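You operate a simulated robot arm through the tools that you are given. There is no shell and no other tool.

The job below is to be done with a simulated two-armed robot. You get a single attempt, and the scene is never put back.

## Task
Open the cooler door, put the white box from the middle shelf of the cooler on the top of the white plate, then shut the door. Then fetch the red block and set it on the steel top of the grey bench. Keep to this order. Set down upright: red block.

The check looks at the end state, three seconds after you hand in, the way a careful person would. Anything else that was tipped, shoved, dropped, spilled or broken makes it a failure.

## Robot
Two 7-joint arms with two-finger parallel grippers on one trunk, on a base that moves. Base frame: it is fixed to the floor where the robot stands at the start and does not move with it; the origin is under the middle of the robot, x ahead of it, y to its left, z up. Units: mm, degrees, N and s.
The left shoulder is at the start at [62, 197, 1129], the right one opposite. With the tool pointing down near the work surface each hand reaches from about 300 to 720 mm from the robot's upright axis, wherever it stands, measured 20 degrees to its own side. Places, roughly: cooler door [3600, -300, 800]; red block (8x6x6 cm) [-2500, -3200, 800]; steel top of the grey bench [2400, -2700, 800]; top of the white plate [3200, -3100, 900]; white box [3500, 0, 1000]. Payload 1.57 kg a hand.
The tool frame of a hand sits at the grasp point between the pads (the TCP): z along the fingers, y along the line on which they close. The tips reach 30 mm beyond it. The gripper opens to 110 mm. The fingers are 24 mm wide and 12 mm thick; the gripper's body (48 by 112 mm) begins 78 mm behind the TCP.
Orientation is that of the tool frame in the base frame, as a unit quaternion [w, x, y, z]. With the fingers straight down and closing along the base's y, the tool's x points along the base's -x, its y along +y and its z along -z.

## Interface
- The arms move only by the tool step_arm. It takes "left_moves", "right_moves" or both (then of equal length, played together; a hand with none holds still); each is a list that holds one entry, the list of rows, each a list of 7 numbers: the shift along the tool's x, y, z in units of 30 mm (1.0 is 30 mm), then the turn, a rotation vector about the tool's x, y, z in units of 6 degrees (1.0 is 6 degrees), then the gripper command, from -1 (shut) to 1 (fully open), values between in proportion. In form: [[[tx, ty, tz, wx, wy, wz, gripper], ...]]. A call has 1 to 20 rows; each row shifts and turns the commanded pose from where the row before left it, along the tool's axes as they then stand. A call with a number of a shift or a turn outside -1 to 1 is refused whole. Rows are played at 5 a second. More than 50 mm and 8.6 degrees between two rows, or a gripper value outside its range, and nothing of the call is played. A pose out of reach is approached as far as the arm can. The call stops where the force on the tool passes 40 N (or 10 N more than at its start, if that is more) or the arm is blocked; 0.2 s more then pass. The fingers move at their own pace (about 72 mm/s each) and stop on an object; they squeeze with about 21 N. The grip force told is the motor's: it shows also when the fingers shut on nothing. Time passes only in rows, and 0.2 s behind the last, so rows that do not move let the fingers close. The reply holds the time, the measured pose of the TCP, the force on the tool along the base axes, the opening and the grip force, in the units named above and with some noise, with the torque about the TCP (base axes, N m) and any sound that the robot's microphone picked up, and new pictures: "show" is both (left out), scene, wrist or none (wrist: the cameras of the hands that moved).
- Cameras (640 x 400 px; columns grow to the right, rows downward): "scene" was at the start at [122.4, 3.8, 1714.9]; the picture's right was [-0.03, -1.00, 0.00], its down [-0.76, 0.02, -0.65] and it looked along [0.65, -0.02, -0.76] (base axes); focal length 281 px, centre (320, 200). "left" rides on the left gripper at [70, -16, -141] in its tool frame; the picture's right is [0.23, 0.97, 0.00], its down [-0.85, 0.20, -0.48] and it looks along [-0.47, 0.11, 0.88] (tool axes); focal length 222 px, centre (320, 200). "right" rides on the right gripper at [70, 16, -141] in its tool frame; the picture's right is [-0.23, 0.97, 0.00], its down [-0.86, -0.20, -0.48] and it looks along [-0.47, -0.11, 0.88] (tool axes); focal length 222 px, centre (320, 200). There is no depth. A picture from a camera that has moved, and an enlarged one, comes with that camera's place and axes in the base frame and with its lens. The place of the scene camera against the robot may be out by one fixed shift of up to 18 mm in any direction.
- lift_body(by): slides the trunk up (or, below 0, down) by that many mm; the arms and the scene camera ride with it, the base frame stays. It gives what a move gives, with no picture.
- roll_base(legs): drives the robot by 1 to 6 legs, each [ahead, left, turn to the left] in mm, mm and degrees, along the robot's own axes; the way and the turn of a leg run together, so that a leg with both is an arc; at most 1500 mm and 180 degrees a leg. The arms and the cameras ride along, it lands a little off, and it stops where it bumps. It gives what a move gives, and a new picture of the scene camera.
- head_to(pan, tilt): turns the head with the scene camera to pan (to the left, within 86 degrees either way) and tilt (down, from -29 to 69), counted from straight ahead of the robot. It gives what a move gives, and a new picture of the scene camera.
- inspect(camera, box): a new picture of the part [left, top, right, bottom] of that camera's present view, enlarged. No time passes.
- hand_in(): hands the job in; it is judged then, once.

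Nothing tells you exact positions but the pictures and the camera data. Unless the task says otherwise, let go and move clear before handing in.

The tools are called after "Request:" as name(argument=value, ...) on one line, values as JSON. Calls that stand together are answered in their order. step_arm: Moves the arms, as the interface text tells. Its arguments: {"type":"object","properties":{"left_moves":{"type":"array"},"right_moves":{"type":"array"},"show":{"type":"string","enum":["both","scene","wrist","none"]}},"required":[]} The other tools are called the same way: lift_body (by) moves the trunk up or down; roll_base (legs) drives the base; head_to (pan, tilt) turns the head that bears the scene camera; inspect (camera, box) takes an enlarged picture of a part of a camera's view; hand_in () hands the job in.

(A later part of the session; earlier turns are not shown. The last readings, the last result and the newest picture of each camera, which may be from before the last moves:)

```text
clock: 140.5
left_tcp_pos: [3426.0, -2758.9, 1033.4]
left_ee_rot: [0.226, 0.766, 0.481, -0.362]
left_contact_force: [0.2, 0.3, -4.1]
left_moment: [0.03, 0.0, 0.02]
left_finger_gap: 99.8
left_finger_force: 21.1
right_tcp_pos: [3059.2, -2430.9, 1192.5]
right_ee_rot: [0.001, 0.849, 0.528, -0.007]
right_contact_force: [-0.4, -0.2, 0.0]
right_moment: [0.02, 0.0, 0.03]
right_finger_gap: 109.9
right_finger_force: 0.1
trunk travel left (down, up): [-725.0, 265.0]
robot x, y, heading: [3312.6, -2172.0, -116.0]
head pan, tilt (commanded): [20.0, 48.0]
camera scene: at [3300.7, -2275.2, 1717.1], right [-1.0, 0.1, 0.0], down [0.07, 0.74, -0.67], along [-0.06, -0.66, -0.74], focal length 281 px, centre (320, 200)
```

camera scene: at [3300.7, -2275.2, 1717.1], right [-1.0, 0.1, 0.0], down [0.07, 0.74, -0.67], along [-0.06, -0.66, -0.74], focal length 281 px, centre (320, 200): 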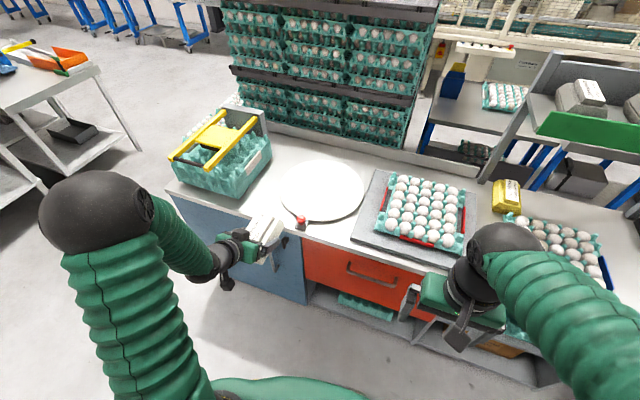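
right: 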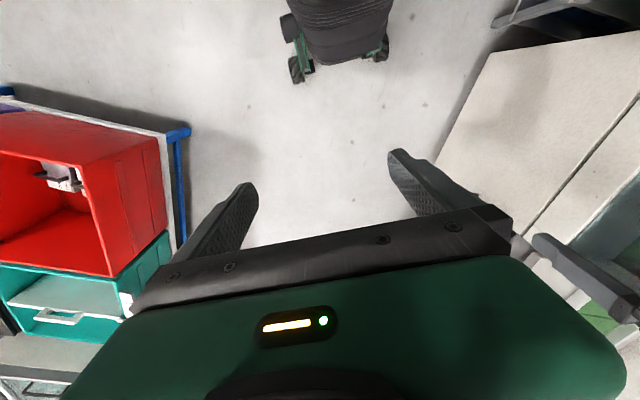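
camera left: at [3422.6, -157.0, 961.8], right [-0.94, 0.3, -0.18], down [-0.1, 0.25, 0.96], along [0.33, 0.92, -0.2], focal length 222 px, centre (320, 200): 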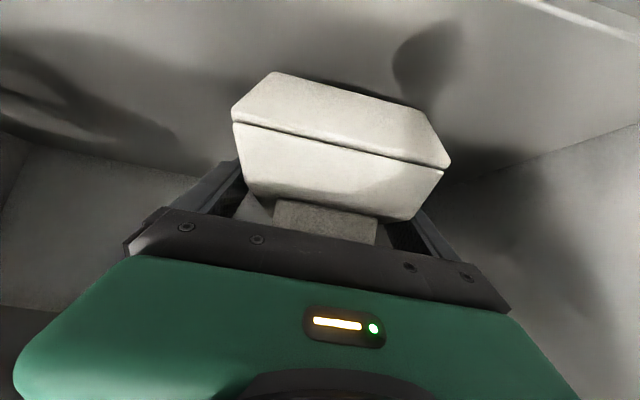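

The plate's top is at about z = 870 with its centre near [3208, -3098]. I'll move the base 170 ahead and 57 right, then extend the arm over the plate.

Request:
roll_base(legs=[[0, -57, 0], [170, 0, 0]])

Request:
step_arm(left_moves=[[[-0.64, 0, 0.77, 0, 0, 0, -1], [-0.64, 0, 0.77, 0, 0, 0, -1], [-0.64, 0, 0.77, 0, 0, 0, -1], [-0.64, 0, 0.77, 0, 0, 0, -1]]], show="both")

```text
clock: 142.5
left_tcp_pos: [3314.5, -2889.0, 1032.9]
left_ee_rot: [0.223, 0.764, 0.483, -0.364]
left_contact_force: [-0.2, 0.5, -4.1]
left_moment: [0.05, 0.03, -0.05]
left_finger_gap: 99.6
left_finger_force: 21.0
right_tcp_pos: [2949.9, -2560.5, 1194.9]
right_ee_rot: [-0.002, 0.849, 0.529, -0.013]
right_contact_force: [0.7, -0.4, 0.3]
right_moment: [0.03, -0.02, -0.01]
right_finger_gap: 110.0
right_finger_force: 0.0
trunk travel left (down, up): [-725.0, 265.0]
robot x, y, heading: [3186.9, -2299.2, -115.6]
head pan, tilt (commanded): [20.0, 48.0]
camera scene: at [3203.6, -2408.9, 1716.8], right [-1.0, 0.1, 0.02], down [0.06, 0.74, -0.67], along [-0.08, -0.66, -0.75], focal length 281 px, centre (320, 200)
```

scene: 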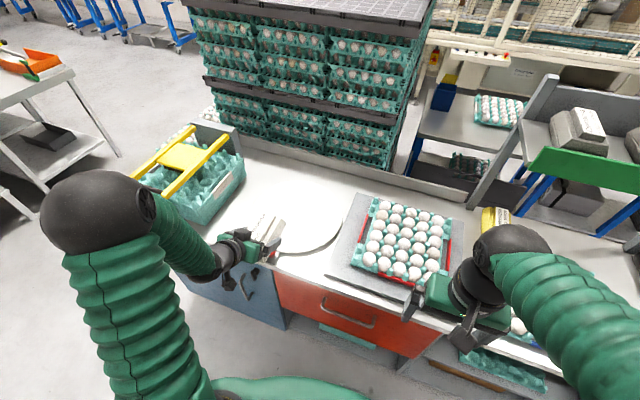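

```text
clock: 143.5
left_tcp_pos: [3242.1, -2991.9, 1037.9]
left_ee_rot: [0.23, 0.768, 0.479, -0.358]
left_contact_force: [-0.9, -0.8, -4.3]
left_moment: [0.05, -0.05, 0.01]
left_finger_gap: 99.9
left_finger_force: 21.3
right_tcp_pos: [2924.2, -2553.1, 1191.3]
right_ee_rot: [0.006, 0.85, 0.527, -0.005]
right_contact_force: [-0.7, 0.5, -0.3]
right_moment: [0.0, -0.04, 0.01]
right_finger_gap: 109.8
right_finger_force: 0.0
trunk travel left (down, up): [-725.0, 265.0]
robot x, y, heading: [3184.3, -2303.0, -115.5]
head pan, tilt (commanded): [20.0, 48.0]
camera scene: at [3172.0, -2403.4, 1717.0], right [-1.0, 0.1, 0.0], down [0.07, 0.74, -0.67], along [-0.06, -0.66, -0.75], focal length 281 px, centre (320, 200)
camera left: at [3291.9, -2847.7, 1073.2], right [0.94, -0.29, -0.17], down [0.09, -0.24, 0.97], along [-0.32, -0.92, -0.2], focal length 222 px, centre (320, 200)
```

scene: 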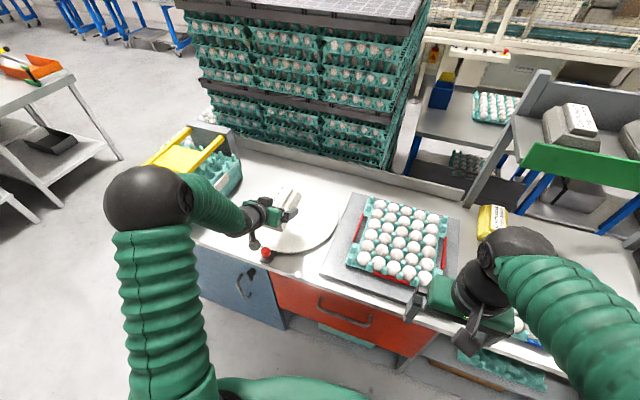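
left: 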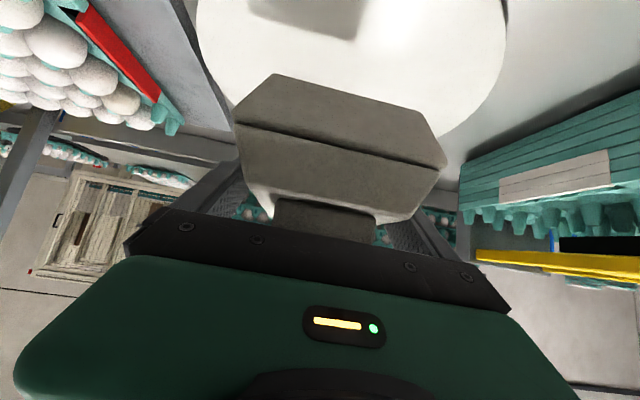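

The carton is about 100 mm short of the plate's centre, laterally fine. I'll extend 100 mm more and lower most of the way.

Request:
step_arm(left_moves=[[[-0.64, 0, 0.77, 0, 0, 0, -1], [-0.64, 0, 0.77, 0, 0, 0, -1], [-0.64, 0, 0.77, 0, 0, 0, -1], [-0.2, 0, 0.25, 0, 0, 0, -1], [0.6, 0, 0.5, 0, 0, 0, -1], [0.6, 0, 0.5, 0, 0, 0, -1], [0.6, 0, 0.5, 0, 0, 0, -1]]], show="both")

```text
clock: 145.1
left_tcp_pos: [3204.9, -3086.0, 963.7]
left_ee_rot: [0.229, 0.766, 0.481, -0.36]
left_contact_force: [-0.8, -0.5, -5.1]
left_moment: [0.07, -0.01, 0.01]
left_finger_gap: 99.9
left_finger_force: 21.3
right_tcp_pos: [2933.7, -2555.6, 1192.0]
right_ee_rot: [0.004, 0.849, 0.528, -0.007]
right_contact_force: [-0.8, 0.2, 0.1]
right_moment: [0.01, 0.02, 0.01]
right_finger_gap: 109.9
right_finger_force: 0.1
trunk travel left (down, up): [-725.0, 265.0]
robot x, y, heading: [3184.9, -2298.9, -115.4]
head pan, tilt (commanded): [20.0, 48.0]
camera scene: at [3181.1, -2406.5, 1716.9], right [-1.0, 0.1, 0.0], down [0.07, 0.74, -0.67], along [-0.07, -0.66, -0.75], focal length 281 px, centre (320, 200)
camera left: at [3256.2, -2939.8, 1001.0], right [0.94, -0.29, -0.17], down [0.1, -0.24, 0.96], along [-0.32, -0.93, -0.2], focal length 222 px, centre (320, 200)
```

scene: 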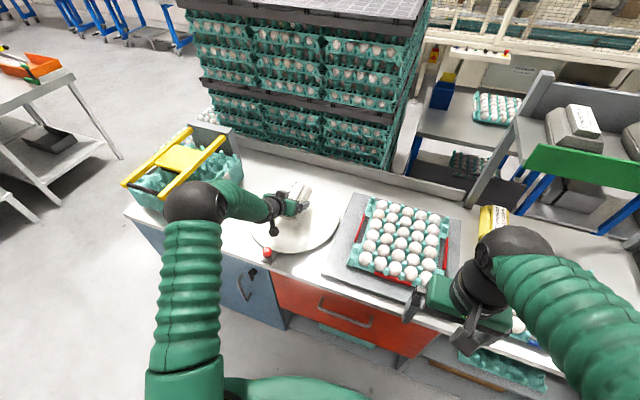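
left: 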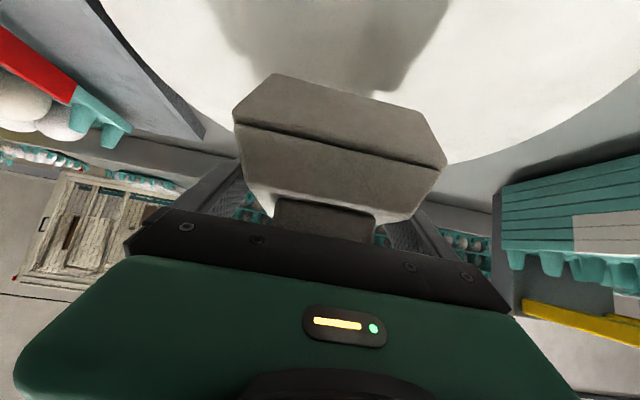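

The carton is over the plate centre. I'll lower 30 mm more, then by small steps until the weight comes off.

Request:
step_arm(left_moves=[[[0.4, 0, 0.332, 0, 0, 0, -1], [0.4, 0, 0.332, 0, 0, 0, -1], [0, 0, 0, 0, 0, 0, -1]]], show="both")

Request:
inspect(camera="scene", box=[230, 150, 390, 270])

```text
clock: 145.9
left_tcp_pos: [3206.1, -3084.5, 934.5]
left_ee_rot: [0.228, 0.766, 0.481, -0.361]
left_contact_force: [0.4, 0.2, -4.3]
left_moment: [0.02, 0.0, 0.02]
left_finger_gap: 99.9
left_finger_force: 20.6
right_tcp_pos: [2934.5, -2556.6, 1192.8]
right_ee_rot: [0.002, 0.849, 0.528, -0.008]
right_contact_force: [-0.4, 0.2, -0.1]
right_moment: [0.02, 0.01, 0.0]
right_finger_gap: 110.2
right_finger_force: 0.0
trunk travel left (down, up): [-725.0, 265.0]
robot x, y, heading: [3189.3, -2300.5, -115.5]
head pan, tilt (commanded): [20.0, 48.0]
camera scene: at [3181.3, -2405.5, 1717.0], right [-1.0, 0.1, 0.0], down [0.07, 0.74, -0.67], along [-0.07, -0.66, -0.75], focal length 281 px, centre (320, 200)
camera left: at [3256.9, -2939.5, 970.1], right [0.94, -0.29, -0.17], down [0.1, -0.24, 0.96], along [-0.32, -0.93, -0.2], focal length 222 px, centre (320, 200)
```

scene: 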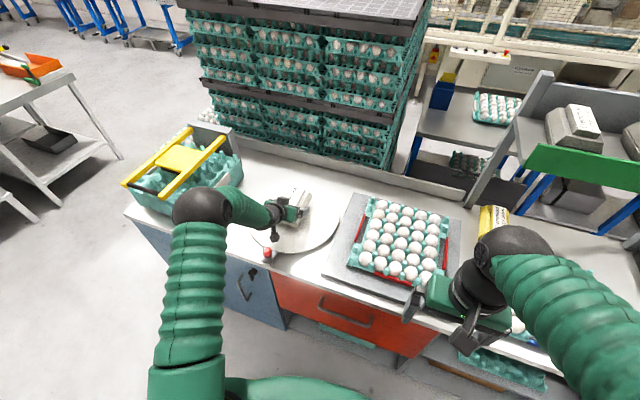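
left: 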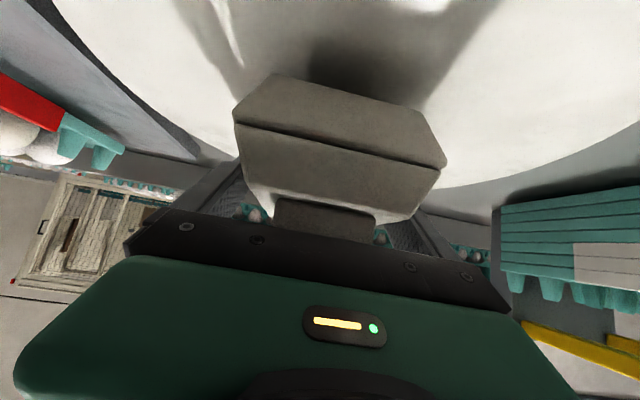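

```text
3.33 times, centred on (310, 210) of scene
camera zoom: at [3181.3, -2405.5, 1717.0], right [-1.0, 0.1, 0.0], down [0.07, 0.74, -0.67], along [-0.07, -0.66, -0.75], focal length 937 px, centre (353, 167)
```

zoom: 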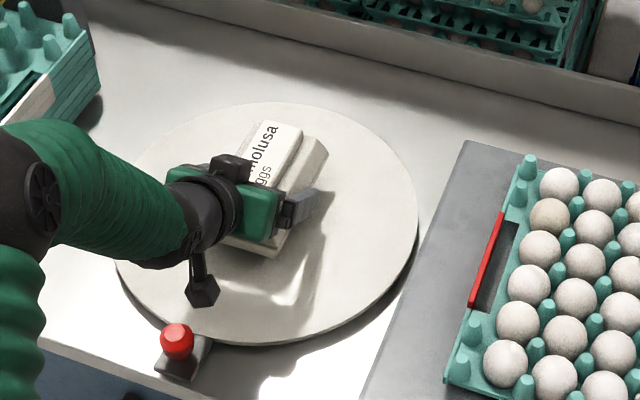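

Request:
step_arm(left_moves=[[[0.154, 0, 0.128, 0, 0, 0, -1], [0.154, 0, 0.128, 0, 0, 0, -1], [0, 0, 0, 0, 0, 0, -1]]], show="none")

Request:
step_arm(left_moves=[[[0.13, 0, 0.106, 0, 0, 0, -1], [0, 0, 0, 0, 0, 0, -1]]], show="none")

```text
clock: 146.7
left_tcp_pos: [3205.9, -3085.2, 923.1]
left_ee_rot: [0.229, 0.766, 0.482, -0.36]
left_contact_force: [0.2, -0.5, -4.0]
left_moment: [0.03, -0.02, -0.02]
left_finger_gap: 99.9
left_finger_force: 20.9
right_tcp_pos: [2933.9, -2555.9, 1192.9]
right_ee_rot: [0.004, 0.848, 0.53, -0.007]
right_contact_force: [-0.4, -1.0, -0.1]
right_moment: [-0.01, -0.01, 0.03]
right_finger_gap: 109.8
right_finger_force: 0.0
trunk travel left (down, up): [-725.0, 265.0]
robot x, y, heading: [3187.0, -2300.4, -115.5]
head pan, tilt (commanded): [20.0, 48.0]
```

```text
clock: 147.3
left_tcp_pos: [3204.5, -3083.3, 917.0]
left_ee_rot: [0.228, 0.766, 0.481, -0.36]
left_contact_force: [-0.3, -0.1, -4.2]
left_moment: [0.03, -0.03, 0.0]
left_finger_gap: 99.8
left_finger_force: 20.8
right_tcp_pos: [2933.2, -2556.1, 1192.7]
right_ee_rot: [0.004, 0.849, 0.528, -0.006]
right_contact_force: [0.8, -0.3, 0.7]
right_moment: [-0.03, -0.01, 0.01]
right_finger_gap: 110.1
right_finger_force: 0.1
trunk travel left (down, up): [-725.0, 265.0]
robot x, y, heading: [3187.4, -2300.2, -115.4]
head pan, tilt (commanded): [20.0, 48.0]
```

Request:
step_arm(left_moves=[[[0.1, 0, 0.085, 0, 0, 0, -1], [0, 0, 0, 0, 0, 0, -1]]], show="none")

Request:
step_arm(left_moves=[[[0.1, 0, 0.085, 0, 0, 0, -1], [0, 0, 0, 0, 0, 0, -1]]], show="none")

```text
clock: 147.9
left_tcp_pos: [3203.8, -3085.5, 915.4]
left_ee_rot: [0.23, 0.766, 0.48, -0.361]
left_contact_force: [1.5, -1.6, 3.9]
left_moment: [0.64, 0.04, -0.08]
left_finger_gap: 100.1
left_finger_force: 21.7
right_tcp_pos: [2933.2, -2555.8, 1193.4]
right_ee_rot: [0.004, 0.85, 0.527, -0.007]
right_contact_force: [0.1, -0.1, 0.6]
right_moment: [0.0, 0.02, -0.01]
right_finger_gap: 109.8
right_finger_force: 0.2
trunk travel left (down, up): [-725.0, 265.0]
robot x, y, heading: [3188.2, -2302.0, -115.5]
head pan, tilt (commanded): [20.0, 48.0]
```

```text
clock: 148.5
left_tcp_pos: [3204.4, -3084.8, 914.4]
left_ee_rot: [0.231, 0.765, 0.48, -0.362]
left_contact_force: [5.5, -3.2, 17.4]
left_moment: [-0.43, 0.02, -0.13]
left_finger_gap: 99.8
left_finger_force: 21.0
right_tcp_pos: [2933.3, -2553.6, 1194.5]
right_ee_rot: [0.004, 0.849, 0.528, -0.008]
right_contact_force: [-0.5, 0.8, -0.1]
right_moment: [0.03, 0.01, -0.02]
right_finger_gap: 109.9
right_finger_force: 0.0
trunk travel left (down, up): [-725.0, 265.0]
robot x, y, heading: [3184.7, -2300.6, -115.7]
head pan, tilt (commanded): [20.0, 48.0]
```

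The carton stands on the plate (force turned upward). I'll ease up 2 mm and open the gripper slowly.

Request:
step_arm(left_moves=[[[-0.07, 0, -0.058, 0, 0, 0, -1], [0, 0, 0, 0, 0, 0, 0.75], [0, 0, 0, 0, 0, 0, 0.85], [0, 0, 0, 0, 0, 0, 0.95], [0, 0, 0, 0, 0, 0, 1], [0, 0, 0, 0, 0, 0, 1]]], show="both")

```text
clock: 149.9
left_tcp_pos: [3203.8, -3084.5, 912.8]
left_ee_rot: [0.228, 0.767, 0.481, -0.359]
left_contact_force: [-0.6, 0.9, 0.5]
left_moment: [0.01, -0.01, 0.0]
left_finger_gap: 110.2
left_finger_force: 0.1
right_tcp_pos: [2933.0, -2555.9, 1194.0]
right_ee_rot: [0.003, 0.849, 0.528, -0.007]
right_contact_force: [-0.1, 0.2, 0.0]
right_moment: [0.0, 0.02, 0.05]
right_finger_gap: 109.9
right_finger_force: 0.1
trunk travel left (down, up): [-725.0, 265.0]
robot x, y, heading: [3191.1, -2302.1, -115.6]
head pan, tilt (commanded): [20.0, 48.0]
camera scene: at [3178.1, -2403.5, 1717.1], right [-1.0, 0.1, 0.0], down [0.07, 0.74, -0.67], along [-0.06, -0.66, -0.74], focal length 281 px, centre (320, 200)
camera left: at [3254.9, -2939.6, 948.8], right [0.94, -0.29, -0.17], down [0.1, -0.24, 0.96], along [-0.32, -0.93, -0.2], focal length 222 px, centre (320, 200)
```

scene: 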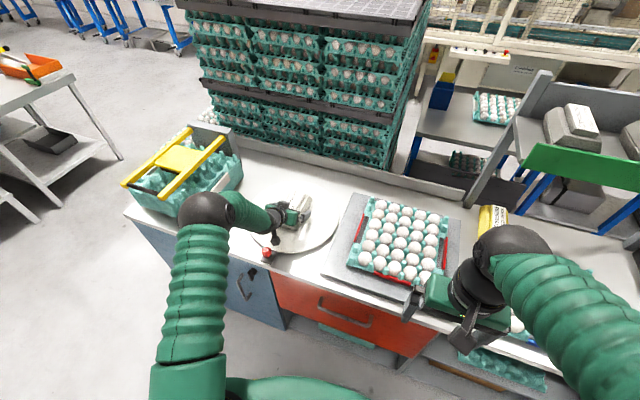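
left: 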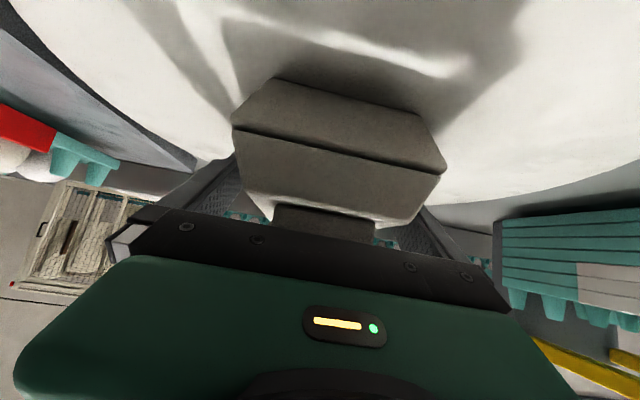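

Released. I'll raise the hand straight up and check that the carton stays put.

Request:
step_arm(left_moves=[[[-0.25, 0, -0.21, 0, 0, 0, 1], [-0.25, 0, -0.21, 0, 0, 0, 1], [-0.5, 0, -0.42, 0, 0, 0, 1], [-0.5, 0, -0.42, 0, 0, 0, 1], [-0.77, 0, -0.64, 0, 0, 0, 1]]], show="both")

```text
clock: 151.1
left_tcp_pos: [3205.1, -3082.8, 1001.7]
left_ee_rot: [0.229, 0.766, 0.481, -0.359]
left_contact_force: [-0.7, 0.6, -0.3]
left_moment: [-0.01, 0.04, -0.01]
left_finger_gap: 110.2
left_finger_force: 0.1
right_tcp_pos: [2932.6, -2555.0, 1193.1]
right_ee_rot: [0.005, 0.849, 0.528, -0.007]
right_contact_force: [-1.1, 0.1, 1.0]
right_moment: [-0.01, 0.0, 0.01]
right_finger_gap: 110.2
right_finger_force: 0.1
trunk travel left (down, up): [-725.0, 265.0]
robot x, y, heading: [3187.2, -2296.2, -115.5]
head pan, tilt (commanded): [20.0, 48.0]
camera scene: at [3178.5, -2401.8, 1717.2], right [-1.0, 0.1, 0.0], down [0.07, 0.74, -0.67], along [-0.07, -0.66, -0.74], focal length 281 px, centre (320, 200)
camera left: at [3255.8, -2938.0, 1038.5], right [0.94, -0.29, -0.17], down [0.1, -0.24, 0.96], along [-0.32, -0.93, -0.2], focal length 222 px, centre (320, 200)
```

scene: 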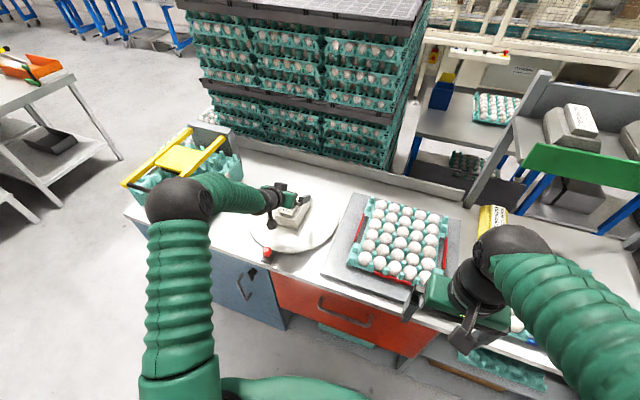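
left: 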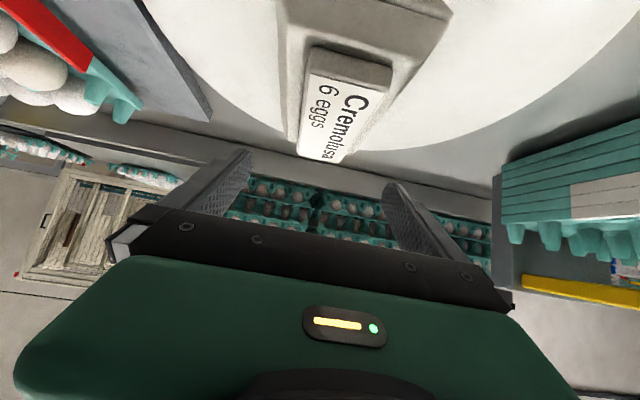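

The carton stands on the plate. I'll drive straight back from the bench and view the result.

Request:
roll_base(legs=[[-500, 0, 0]])

Request:
inspect(camera="scene", box=[200, 60, 640, 335])

```text
clock: 154.0
left_tcp_pos: [3417.9, -2639.3, 1000.6]
left_ee_rot: [0.228, 0.766, 0.481, -0.359]
left_contact_force: [0.7, -0.4, -0.4]
left_moment: [0.03, -0.01, 0.03]
left_finger_gap: 110.1
left_finger_force: 0.1
right_tcp_pos: [3144.5, -2111.9, 1192.4]
right_ee_rot: [0.003, 0.849, 0.529, -0.007]
right_contact_force: [-1.0, -0.4, -0.8]
right_moment: [-0.01, -0.03, -0.04]
right_finger_gap: 109.7
right_finger_force: 0.1
trunk travel left (down, up): [-725.0, 265.0]
robot x, y, heading: [3400.5, -1853.7, -115.6]
head pan, tilt (commanded): [20.0, 48.0]
camera scene: at [3390.4, -1959.6, 1716.9], right [-1.0, 0.1, 0.0], down [0.07, 0.74, -0.67], along [-0.06, -0.66, -0.75], focal length 281 px, centre (320, 200)
```

scene: 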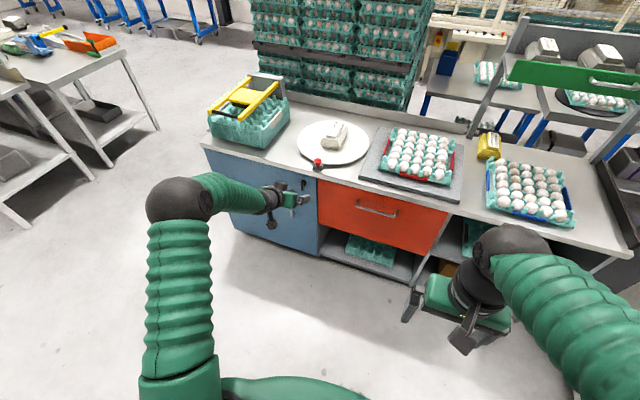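

```text
1.45 times, centred on (420, 198) of scene
camera zoom: at [3390.4, -1959.6, 1716.9], right [-1.0, 0.1, 0.0], down [0.07, 0.74, -0.67], along [-0.06, -0.66, -0.75], focal length 409 px, centre (174, 204)
```

zoom: 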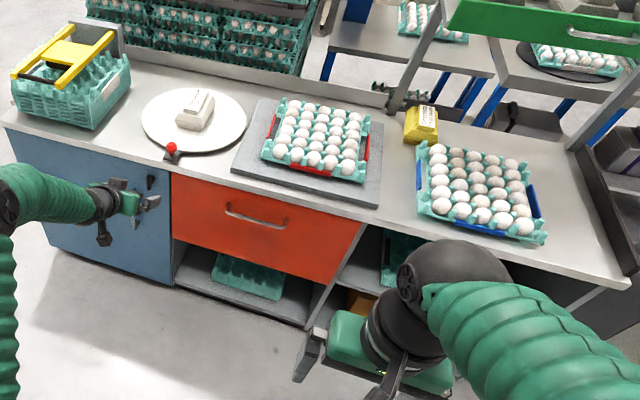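

The carton rests on the plate. Next I shut the door: I'll level the left hand with shut fingers, raise the trunk so the hand passes above the handle, turn around and go to the outer side of the door edge to drag it shut.

Request:
step_arm(left_moves=[[[0.64, 0, -0.77, 0, -0.95, 0, 0], [0.563, 0, -0.826, 0, -0.95, 0, -1], [0.479, 0, -0.878, 0, -0.95, 0, -1], [0.389, 0, -0.921, 0, -0.95, 0, -1], [0.296, 0, -0.955, 0, -0.95, 0, -1], [0.199, 0, -0.98, 0, -0.95, 0, -1], [0.1, 0, -0.995, 0, -0.95, 0, -1]]], show="none")

Request:
lift_body(by=215)

Request:
roll_base(legs=[[100, 0, 0], [0, 0, 90], [0, 0, 89.2]])

```text
clock: 155.6
left_tcp_pos: [3510.5, -2446.5, 1001.4]
left_ee_rot: [-0.381, -0.596, -0.374, 0.6]
left_contact_force: [0.1, -0.2, 0.2]
left_moment: [0.03, 0.02, -0.02]
left_finger_gap: 0.0
left_finger_force: 21.0
right_tcp_pos: [3148.0, -2108.6, 1193.4]
right_ee_rot: [0.004, 0.849, 0.528, -0.008]
right_contact_force: [0.2, -0.5, -0.1]
right_moment: [0.01, -0.02, -0.02]
right_finger_gap: 110.0
right_finger_force: 0.0
trunk travel left (down, up): [-725.0, 265.0]
robot x, y, heading: [3398.5, -1852.7, -115.8]
head pan, tilt (commanded): [20.0, 48.0]
```

```text
clock: 157.9
left_tcp_pos: [3510.3, -2447.2, 1215.4]
left_ee_rot: [-0.379, -0.597, -0.373, 0.6]
left_contact_force: [-0.2, -0.5, 0.1]
left_moment: [0.01, -0.01, 0.04]
left_finger_gap: 0.0
left_finger_force: 21.4
right_tcp_pos: [3147.1, -2108.9, 1409.0]
right_ee_rot: [0.004, 0.849, 0.528, -0.008]
right_contact_force: [0.7, 0.3, 0.2]
right_moment: [0.0, 0.02, 0.02]
right_finger_gap: 110.2
right_finger_force: 0.0
trunk travel left (down, up): [-940.0, 50.0]
robot x, y, heading: [3402.0, -1854.8, -115.4]
head pan, tilt (commanded): [20.0, 48.0]
```

```text
clock: 166.7
left_tcp_pos: [3255.1, -1345.1, 1216.4]
left_ee_rot: [0.602, -0.37, 0.599, 0.376]
left_contact_force: [0.1, -0.4, 0.4]
left_moment: [-0.01, 0.01, 0.0]
left_finger_gap: 0.4
left_finger_force: 20.9
right_tcp_pos: [3615.4, -1689.3, 1409.6]
right_ee_rot: [0.008, -0.524, 0.852, 0.004]
right_contact_force: [-0.3, 0.3, -1.6]
right_moment: [-0.01, -0.01, 0.01]
right_finger_gap: 110.0
right_finger_force: 0.0
trunk travel left (down, up): [-940.0, 50.0]
robot x, y, heading: [3358.4, -1941.9, 63.7]
head pan, tilt (commanded): [20.0, 48.0]
camera scene: at [3391.8, -1827.2, 1932.2], right [0.99, -0.11, 0.0], down [-0.08, -0.74, -0.67], along [0.07, 0.66, -0.74], focal length 281 px, centre (320, 200)
```

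scene: 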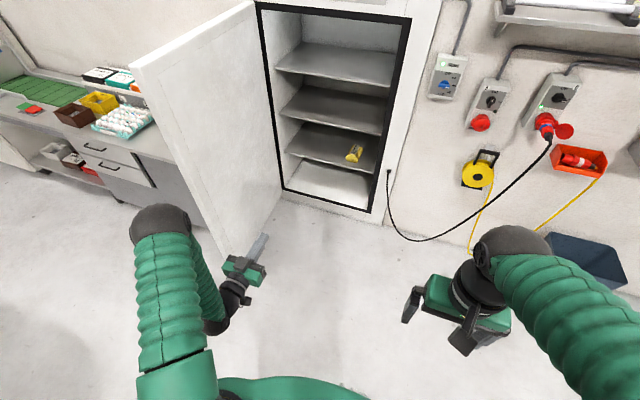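

The door edge is at about [2900, -830] and still open. I'll raise a little more, slide left past the edge with the hand low in depth, then go ahead so the hand is outside the door.

Request:
lift_body(by=40)

Request:
roll_base(legs=[[0, 680, 0]])

```text
clock: 167.5
left_tcp_pos: [3254.7, -1346.0, 1257.7]
left_ee_rot: [0.602, -0.371, 0.599, 0.376]
left_contact_force: [-0.3, -0.5, -0.2]
left_moment: [0.01, -0.02, -0.01]
left_finger_gap: 0.0
left_finger_force: 20.7
right_tcp_pos: [3614.7, -1689.9, 1448.7]
right_ee_rot: [0.009, -0.524, 0.852, 0.004]
right_contact_force: [0.6, -0.1, -0.9]
right_moment: [-0.01, 0.0, 0.01]
right_finger_gap: 109.9
right_finger_force: 0.0
trunk travel left (down, up): [-980.0, 10.0]
robot x, y, heading: [3357.4, -1943.2, 63.6]
head pan, tilt (commanded): [20.0, 48.0]
```

```text
clock: 171.2
left_tcp_pos: [2643.9, -1054.2, 1257.6]
left_ee_rot: [0.6, -0.373, 0.597, 0.38]
left_contact_force: [0.6, 0.4, 0.5]
left_moment: [0.03, 0.01, 0.0]
left_finger_gap: 0.0
left_finger_force: 21.0
right_tcp_pos: [3007.7, -1394.8, 1448.9]
right_ee_rot: [0.008, -0.527, 0.85, 0.005]
right_contact_force: [-0.8, -0.2, -0.6]
right_moment: [-0.01, -0.01, -0.01]
right_finger_gap: 110.0
right_finger_force: 0.0
trunk travel left (down, up): [-980.0, 10.0]
robot x, y, heading: [2752.7, -1647.6, 64.7]
head pan, tilt (commanded): [20.0, 48.0]
camera scene: at [2786.1, -1534.4, 1972.2], right [1.0, -0.1, 0.0], down [-0.07, -0.74, -0.67], along [0.06, 0.67, -0.74], focal length 281 px, centre (320, 200)
```

scene: 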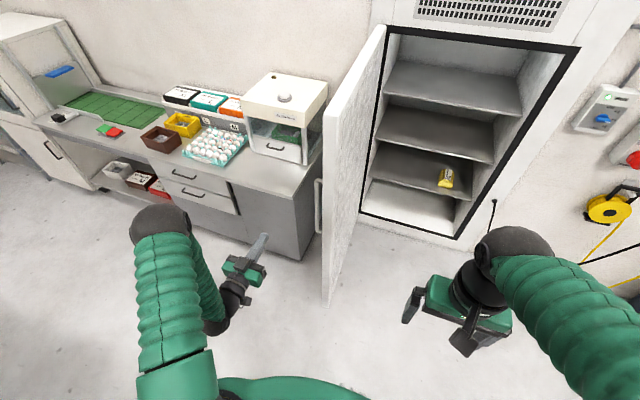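

The hand is left of the open door and above the handle. I'll drive ahead so the fingers lie along the outer face near the edge, then start dragging it to the right.

Request:
roll_base(legs=[[380, 0, -1]])

Request:
step_arm(left_moves=[[[0, 0, 0, 0, 0, 0, -1]]], show="wrist")

```text
clock: 173.7
left_tcp_pos: [2823.5, -708.5, 1258.0]
left_ee_rot: [0.605, -0.367, 0.6, 0.373]
left_contact_force: [-0.1, -0.8, 0.1]
left_moment: [0.0, -0.02, -0.02]
left_finger_gap: 0.3
left_finger_force: 21.3
right_tcp_pos: [3179.2, -1056.4, 1451.1]
right_ee_rot: [0.01, -0.518, 0.855, 0.005]
right_contact_force: [1.3, 0.2, 0.3]
right_moment: [0.02, -0.01, 0.0]
right_finger_gap: 110.2
right_finger_force: 0.1
trunk travel left (down, up): [-980.0, 10.0]
robot x, y, heading: [2919.8, -1300.0, 63.1]
head pan, tilt (commanded): [20.0, 48.0]
camera scene: at [2951.1, -1191.2, 1972.5], right [0.99, -0.12, 0.0], down [-0.09, -0.74, -0.67], along [0.08, 0.66, -0.74], focal length 281 px, centre (320, 200)
```

scene: 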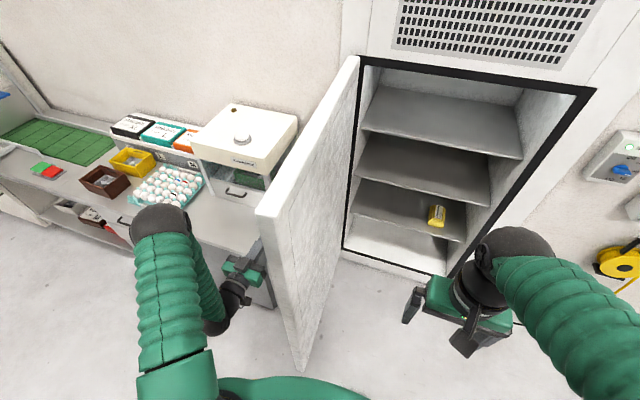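

```text
clock: 174.1
left_tcp_pos: [2826.7, -703.5, 1256.8]
left_ee_rot: [0.604, -0.366, 0.602, 0.373]
left_contact_force: [-0.5, -0.5, -0.5]
left_moment: [-0.02, 0.0, 0.04]
left_finger_gap: 0.0
left_finger_force: 20.9
right_tcp_pos: [3183.1, -1052.0, 1448.1]
right_ee_rot: [0.007, -0.518, 0.855, 0.005]
right_contact_force: [0.5, 0.3, -0.2]
right_moment: [0.02, 0.02, -0.01]
right_finger_gap: 110.2
right_finger_force: 0.2
trunk travel left (down, up): [-980.0, 10.0]
robot x, y, heading: [2923.5, -1300.8, 63.3]
head pan, tilt (commanded): [20.0, 48.0]
camera left: at [2776.9, -836.4, 1185.8], right [-0.87, 0.44, -0.22], down [-0.39, -0.34, 0.85], along [0.3, 0.83, 0.47], focal length 222 px, centre (320, 200)
```

left: 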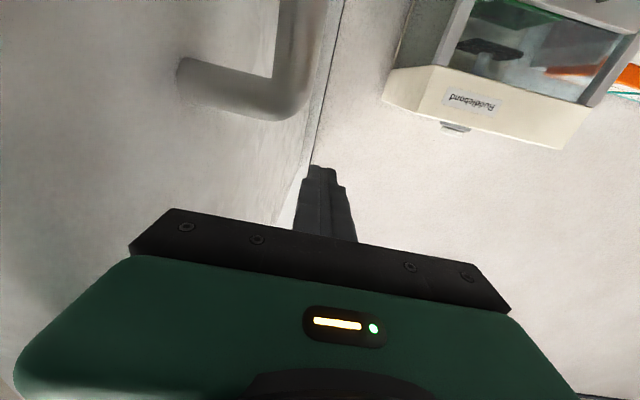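

The fingers lie along the door's outer face, above the handle. I'll start dragging to the right.

Request:
roll_base(legs=[[15, -130, 0]])

```text
clock: 175.4
left_tcp_pos: [2914.5, -736.1, 1247.2]
left_ee_rot: [0.608, -0.375, 0.596, 0.367]
left_contact_force: [-1.3, -0.9, 1.7]
left_moment: [-0.05, 0.02, -0.04]
left_finger_gap: 0.0
left_finger_force: 21.1
right_tcp_pos: [3266.9, -1081.7, 1451.2]
right_ee_rot: [0.017, -0.521, 0.853, -0.006]
right_contact_force: [1.0, -0.6, -0.7]
right_moment: [0.01, 0.09, 0.02]
right_finger_gap: 109.9
right_finger_force: 0.0
trunk travel left (down, up): [-980.0, 10.0]
robot x, y, heading: [3042.4, -1341.9, 63.1]
head pan, tilt (commanded): [20.0, 48.0]
camera scene: at [3030.7, -1211.4, 1971.0], right [0.99, -0.12, 0.03], down [-0.07, -0.75, -0.66], along [0.1, 0.66, -0.75], focal length 281 px, centre (320, 200)
```

scene: 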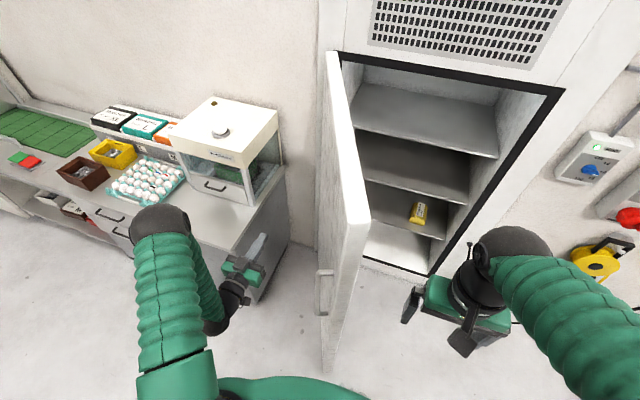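

The tilt seems to be just sway after the sideways drive. I'll let it settle and look.

Request:
step_arm(left_moves=[[[0, 0, 0, 0, 0, 0, -1], [0, 0, 0, 0, 0, 0, -1]]], show="both")

```text
clock: 176.0
left_tcp_pos: [2965.9, -760.9, 1263.2]
left_ee_rot: [0.601, -0.362, 0.603, 0.38]
left_contact_force: [1.2, 0.0, 0.3]
left_moment: [0.01, -0.02, 0.08]
left_finger_gap: 0.4
left_finger_force: 21.5
right_tcp_pos: [3324.6, -1110.9, 1448.4]
right_ee_rot: [0.006, -0.52, 0.854, 0.013]
right_contact_force: [-1.0, -0.3, 1.1]
right_moment: [-0.03, 0.01, -0.03]
right_finger_gap: 109.8
right_finger_force: 0.0
trunk travel left (down, up): [-980.0, 10.0]
robot x, y, heading: [3045.9, -1345.4, 63.5]
head pan, tilt (commanded): [20.0, 48.0]
camera scene: at [3116.2, -1253.0, 1972.5], right [0.99, -0.12, -0.02], down [-0.1, -0.73, -0.67], along [0.07, 0.67, -0.74], focal length 281 px, centre (320, 200)
camera left: at [2914.1, -893.2, 1192.5], right [-0.87, 0.44, -0.2], down [-0.38, -0.35, 0.85], along [0.31, 0.82, 0.48], focal length 222 px, centre (320, 200)
```

scene: 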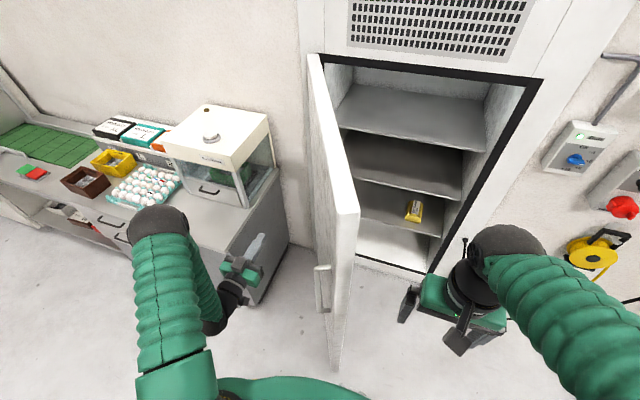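
left: 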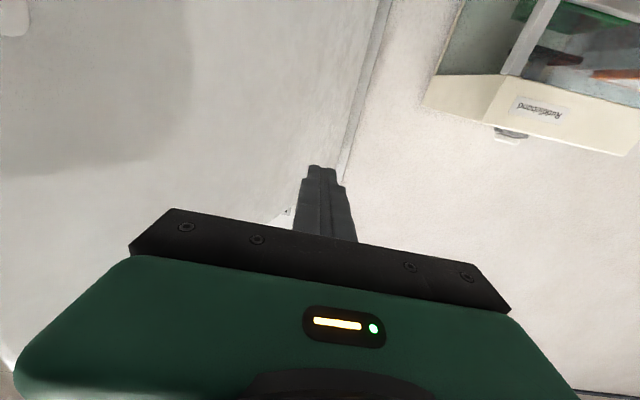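

The door swung a bit already. I'll wait a second for the sway to settle, then continue.

Request:
step_arm(left_moves=[[[0, 0, 0, 0, 0, 0, -1], [0, 0, 0, 0, 0, 0, -1], [0, 0, 0, 0, 0, 0, -1], [0, 0, 0, 0, 0, 0, -1], [0, 0, 0, 0, 0, 0, -1]]], show="scene")

```text
clock: 177.2
left_tcp_pos: [2931.1, -743.1, 1253.7]
left_ee_rot: [0.605, -0.37, 0.599, 0.373]
left_contact_force: [-0.6, 0.0, 0.9]
left_moment: [-0.02, 0.01, -0.04]
left_finger_gap: 0.1
left_finger_force: 20.5
right_tcp_pos: [3287.2, -1090.1, 1449.7]
right_ee_rot: [0.011, -0.523, 0.852, 0.003]
right_contact_force: [-0.5, 0.2, -0.7]
right_moment: [-0.01, 0.0, -0.01]
right_finger_gap: 110.2
right_finger_force: 0.0
trunk travel left (down, up): [-980.0, 10.0]
robot x, y, heading: [3042.3, -1345.7, 63.3]
head pan, tilt (commanded): [20.0, 48.0]
camera scene: at [3064.8, -1224.2, 1971.9], right [0.99, -0.12, 0.01], down [-0.08, -0.74, -0.67], along [0.08, 0.66, -0.75], focal length 281 px, centre (320, 200)
```

scene: 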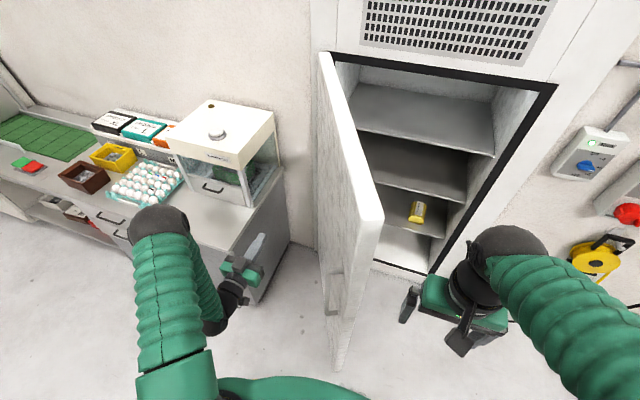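

The door is at about 65° now. I'll move on right and ahead to keep pushing it.

Request:
roll_base(legs=[[90, -250, 0]])

Request:
step_arm(left_moves=[[[0, 0, 0, 0, 0, 0, -1], [0, 0, 0, 0, 0, 0, -1], [0, 0, 0, 0, 0, 0, -1], [0, 0, 0, 0, 0, 0, -1], [0, 0, 0, 0, 0, 0, -1], [0, 0, 0, 0, 0, 0, -1], [0, 0, 0, 0, 0, 0, -1]]], show="scene")

```text
clock: 179.0
left_tcp_pos: [3195.0, -776.5, 1255.2]
left_ee_rot: [0.605, -0.369, 0.599, 0.373]
left_contact_force: [-0.4, -0.6, 0.6]
left_moment: [0.0, -0.01, -0.02]
left_finger_gap: 0.1
left_finger_force: 21.2
right_tcp_pos: [3548.6, -1126.9, 1451.1]
right_ee_rot: [0.013, -0.521, 0.853, 0.004]
right_contact_force: [-0.9, -0.1, 0.2]
right_moment: [0.01, 0.0, -0.03]
right_finger_gap: 110.0
right_finger_force: 0.1
trunk travel left (down, up): [-980.0, 10.0]
robot x, y, heading: [3301.5, -1376.6, 63.0]
head pan, tilt (commanded): [20.0, 48.0]
camera scene: at [3327.4, -1261.4, 1972.3], right [0.99, -0.12, 0.0], down [-0.09, -0.74, -0.67], along [0.08, 0.66, -0.74], focal length 281 px, centre (320, 200)
```

scene: 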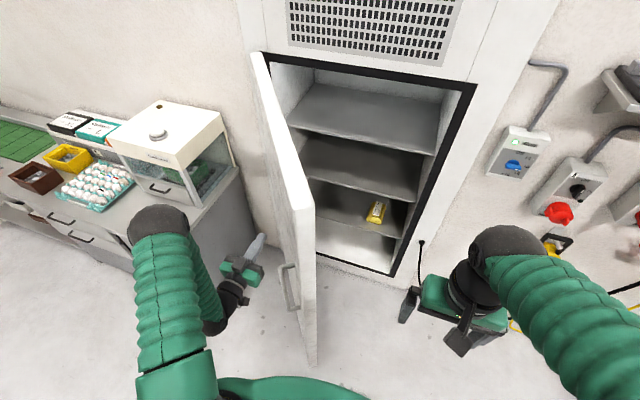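

```text
clock: 180.6
left_tcp_pos: [3206.3, -781.4, 1260.0]
left_ee_rot: [0.603, -0.365, 0.601, 0.376]
left_contact_force: [-0.4, -0.1, 0.2]
left_moment: [-0.01, 0.01, 0.01]
left_finger_gap: 0.1
left_finger_force: 21.3
right_tcp_pos: [3563.6, -1131.2, 1450.4]
right_ee_rot: [0.009, -0.521, 0.853, 0.008]
right_contact_force: [-0.6, -0.3, 0.3]
right_moment: [0.01, 0.01, -0.01]
right_finger_gap: 109.9
right_finger_force: 0.0
trunk travel left (down, up): [-980.0, 10.0]
robot x, y, heading: [3301.0, -1377.3, 63.2]
head pan, tilt (commanded): [20.0, 48.0]
camera scene: at [3347.7, -1267.8, 1972.4], right [0.99, -0.12, -0.01], down [-0.09, -0.74, -0.67], along [0.08, 0.67, -0.74], focal length 281 px, centre (320, 200)
```

scene: 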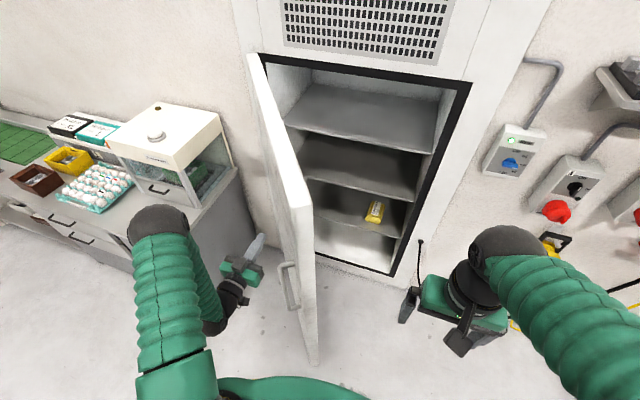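

The door coasts along ahead of the hand (about 53° now). I'll continue right and ahead.

Request:
roll_base(legs=[[200, -260, 0]])

Request:
step_arm(left_moves=[[[0, 0, 0, 0, 0, 0, -1], [0, 0, 0, 0, 0, 0, -1], [0, 0, 0, 0, 0, 0, -1], [0, 0, 0, 0, 0, 0, -1]]], show="scene")

```text
clock: 182.8
left_tcp_pos: [3507.0, -714.8, 1254.8]
left_ee_rot: [0.605, -0.371, 0.597, 0.374]
left_contact_force: [-0.2, -0.2, -0.5]
left_moment: [-0.04, -0.01, 0.02]
left_finger_gap: 0.0
left_finger_force: 21.1
right_tcp_pos: [3862.5, -1060.5, 1453.0]
right_ee_rot: [0.013, -0.524, 0.852, 0.002]
right_contact_force: [0.1, -0.8, -1.0]
right_moment: [0.02, 0.07, 0.02]
right_finger_gap: 110.1
right_finger_force: 0.0
trunk travel left (down, up): [-980.0, 10.0]
robot x, y, heading: [3621.8, -1315.5, 63.5]
head pan, tilt (commanded): [20.0, 48.0]
camera scene: at [3641.7, -1197.2, 1972.2], right [0.99, -0.12, 0.01], down [-0.08, -0.74, -0.67], along [0.08, 0.66, -0.74], focal length 281 px, centre (320, 200)
```

scene: 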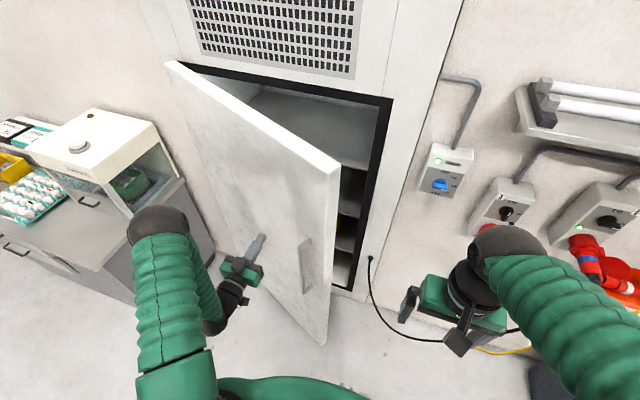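

```text
clock: 183.8
left_tcp_pos: [3508.9, -712.3, 1252.3]
left_ee_rot: [0.604, -0.372, 0.598, 0.375]
left_contact_force: [0.0, -0.5, 0.0]
left_moment: [0.0, 0.01, -0.04]
left_finger_gap: 0.3
left_finger_force: 20.8
right_tcp_pos: [3865.0, -1057.3, 1450.8]
right_ee_rot: [0.012, -0.525, 0.851, 0.001]
right_contact_force: [-0.1, -0.2, -0.6]
right_moment: [-0.05, -0.02, 0.0]
right_finger_gap: 109.9
right_finger_force: 0.0
trunk travel left (down, up): [-980.0, 10.0]
robot x, y, heading: [3618.1, -1311.8, 63.5]
head pan, tilt (commanded): [20.0, 48.0]
camera scene: at [3645.1, -1192.8, 1971.9], right [0.99, -0.12, 0.01], down [-0.08, -0.74, -0.67], along [0.08, 0.66, -0.75], focal length 281 px, centre (320, 200)
```

scene: 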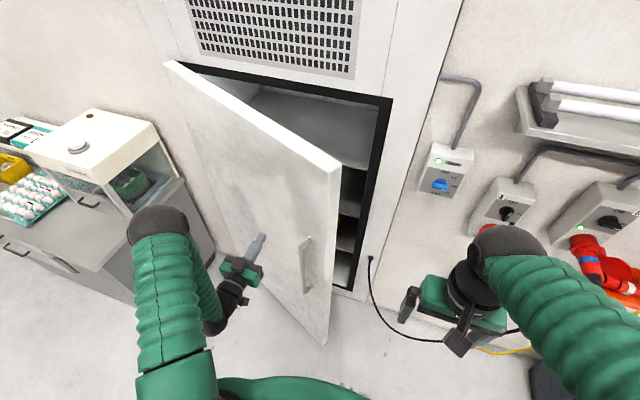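

The door is at about 30°. Now I push it home from the front: ahead with the fingertips on its outer face.

Request:
roll_base(legs=[[150, -50, 0], [130, 0, 0]])

Request:
step_arm(left_moves=[[[0, 0, 0, 0, 0, 0, -1], [0, 0, 0, 0, 0, 0, -1], [0, 0, 0, 0, 0, 0, -1]]], show="scene")

```text
clock: 186.1
left_tcp_pos: [3680.2, -494.7, 1259.2]
left_ee_rot: [0.607, -0.367, 0.597, 0.374]
left_contact_force: [-1.0, -0.4, -0.6]
left_moment: [0.0, 0.01, 0.0]
left_finger_gap: 0.0
left_finger_force: 21.4
right_tcp_pos: [4034.5, -844.6, 1453.2]
right_ee_rot: [0.016, -0.523, 0.852, 0.006]
right_contact_force: [-0.3, -0.9, 0.6]
right_moment: [0.08, -0.01, -0.01]
right_finger_gap: 110.0
right_finger_force: 0.0
trunk travel left (down, up): [-980.0, 10.0]
robot x, y, heading: [3796.6, -1085.5, 63.0]
head pan, tilt (commanded): [20.0, 48.0]
camera scene: at [3812.6, -984.4, 1973.1], right [0.99, -0.12, 0.01], down [-0.08, -0.73, -0.67], along [0.09, 0.67, -0.74], focal length 281 px, centre (320, 200)
```

scene: 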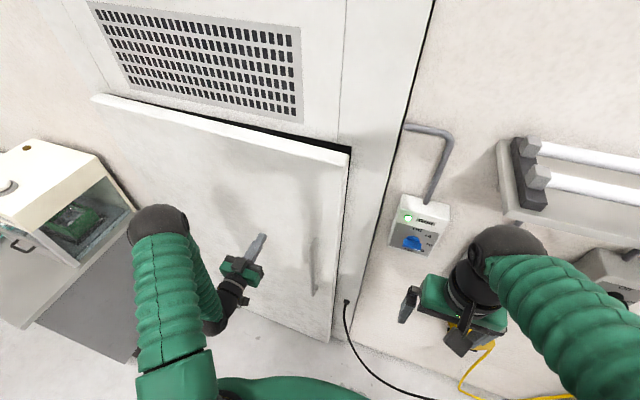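

```text
clock: 186.9
left_tcp_pos: [3686.5, -490.5, 1256.7]
left_ee_rot: [0.604, -0.368, 0.599, 0.374]
left_contact_force: [0.1, 0.3, -0.5]
left_moment: [0.0, -0.02, 0.01]
left_finger_gap: 0.0
left_finger_force: 21.5
right_tcp_pos: [4040.9, -837.5, 1451.1]
right_ee_rot: [0.013, -0.524, 0.852, 0.005]
right_contact_force: [0.2, 0.4, 0.5]
right_moment: [0.03, -0.01, -0.03]
right_finger_gap: 110.0
right_finger_force: 0.0
trunk travel left (down, up): [-980.0, 10.0]
robot x, y, heading: [3790.0, -1084.1, 63.1]
head pan, tilt (commanded): [20.0, 48.0]
camera scene: at [3822.3, -975.1, 1972.5], right [0.99, -0.12, 0.0], down [-0.09, -0.74, -0.67], along [0.08, 0.66, -0.74], focal length 281 px, centre (320, 200)
```

scene: 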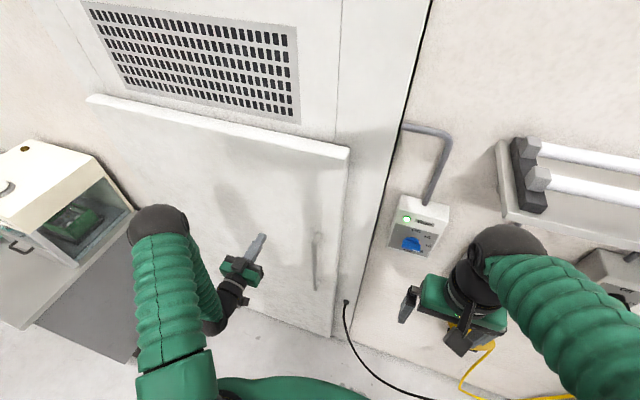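

The door coasted almost shut. I'll press it home with the arm until it resists.

Request:
step_arm(left_moves=[[[0, 0, 0.8, 0, 0, 0, -1], [0, 0, 0.8, 0, 0, 0, -1], [0, 0, 0.8, 0, 0, 0, -1], [0, 0, 0.4, 0, 0, 0, -1], [0, 0, 0.3, 0, 0, 0, -1], [0, 0, 0.3, 0, 0, 0, -1], [0, 0, 0.3, 0, 0, 0, -1], [0, 0, 0.3, 0, 0, 0, -1], [0, 0, 0.3, 0, 0, 0, -1]]], show="both")

```text
clock: 188.5
left_tcp_pos: [3730.5, -402.5, 1257.0]
left_ee_rot: [0.6, -0.372, 0.601, 0.374]
left_contact_force: [-14.3, -28.1, 10.0]
left_moment: [0.33, -0.67, -0.07]
left_finger_gap: 0.2
left_finger_force: 21.1
right_tcp_pos: [4040.8, -843.3, 1453.5]
right_ee_rot: [0.014, -0.523, 0.852, 0.007]
right_contact_force: [-0.3, 0.2, 0.1]
right_moment: [-0.04, 0.03, 0.03]
right_finger_gap: 110.1
right_finger_force: 0.1
trunk travel left (down, up): [-980.0, 10.0]
robot x, y, heading: [3795.4, -1085.6, 63.2]
head pan, tilt (commanded): [20.0, 48.0]
stopped in row 7 (left hand): the force on the tool passed its limit at 47 N (the readings are from after the stop); the commanded pose is now the measured one
camera scene: at [3821.8, -985.4, 1973.6], right [0.99, -0.12, 0.0], down [-0.09, -0.73, -0.67], along [0.08, 0.67, -0.74], focal length 281 px, centre (320, 200)
camera left: at [3681.4, -536.4, 1186.5], right [-0.87, 0.43, -0.22], down [-0.39, -0.34, 0.86], along [0.29, 0.83, 0.47], focal length 222 px, centre (320, 200)
```

scene: 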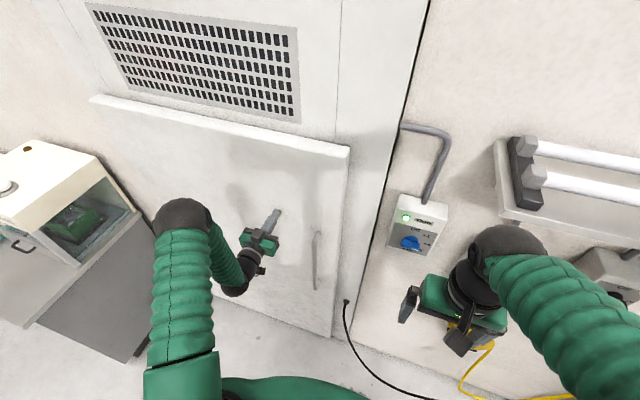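
left: 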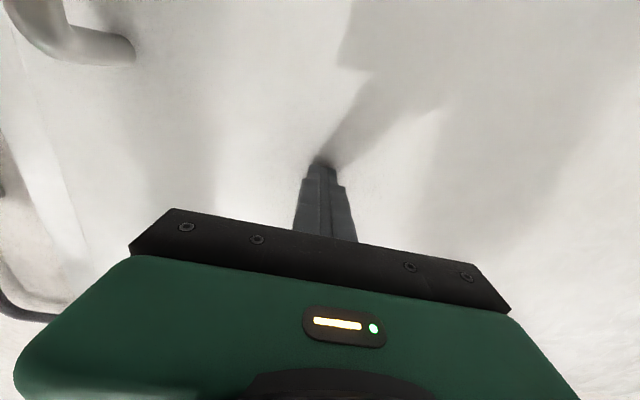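

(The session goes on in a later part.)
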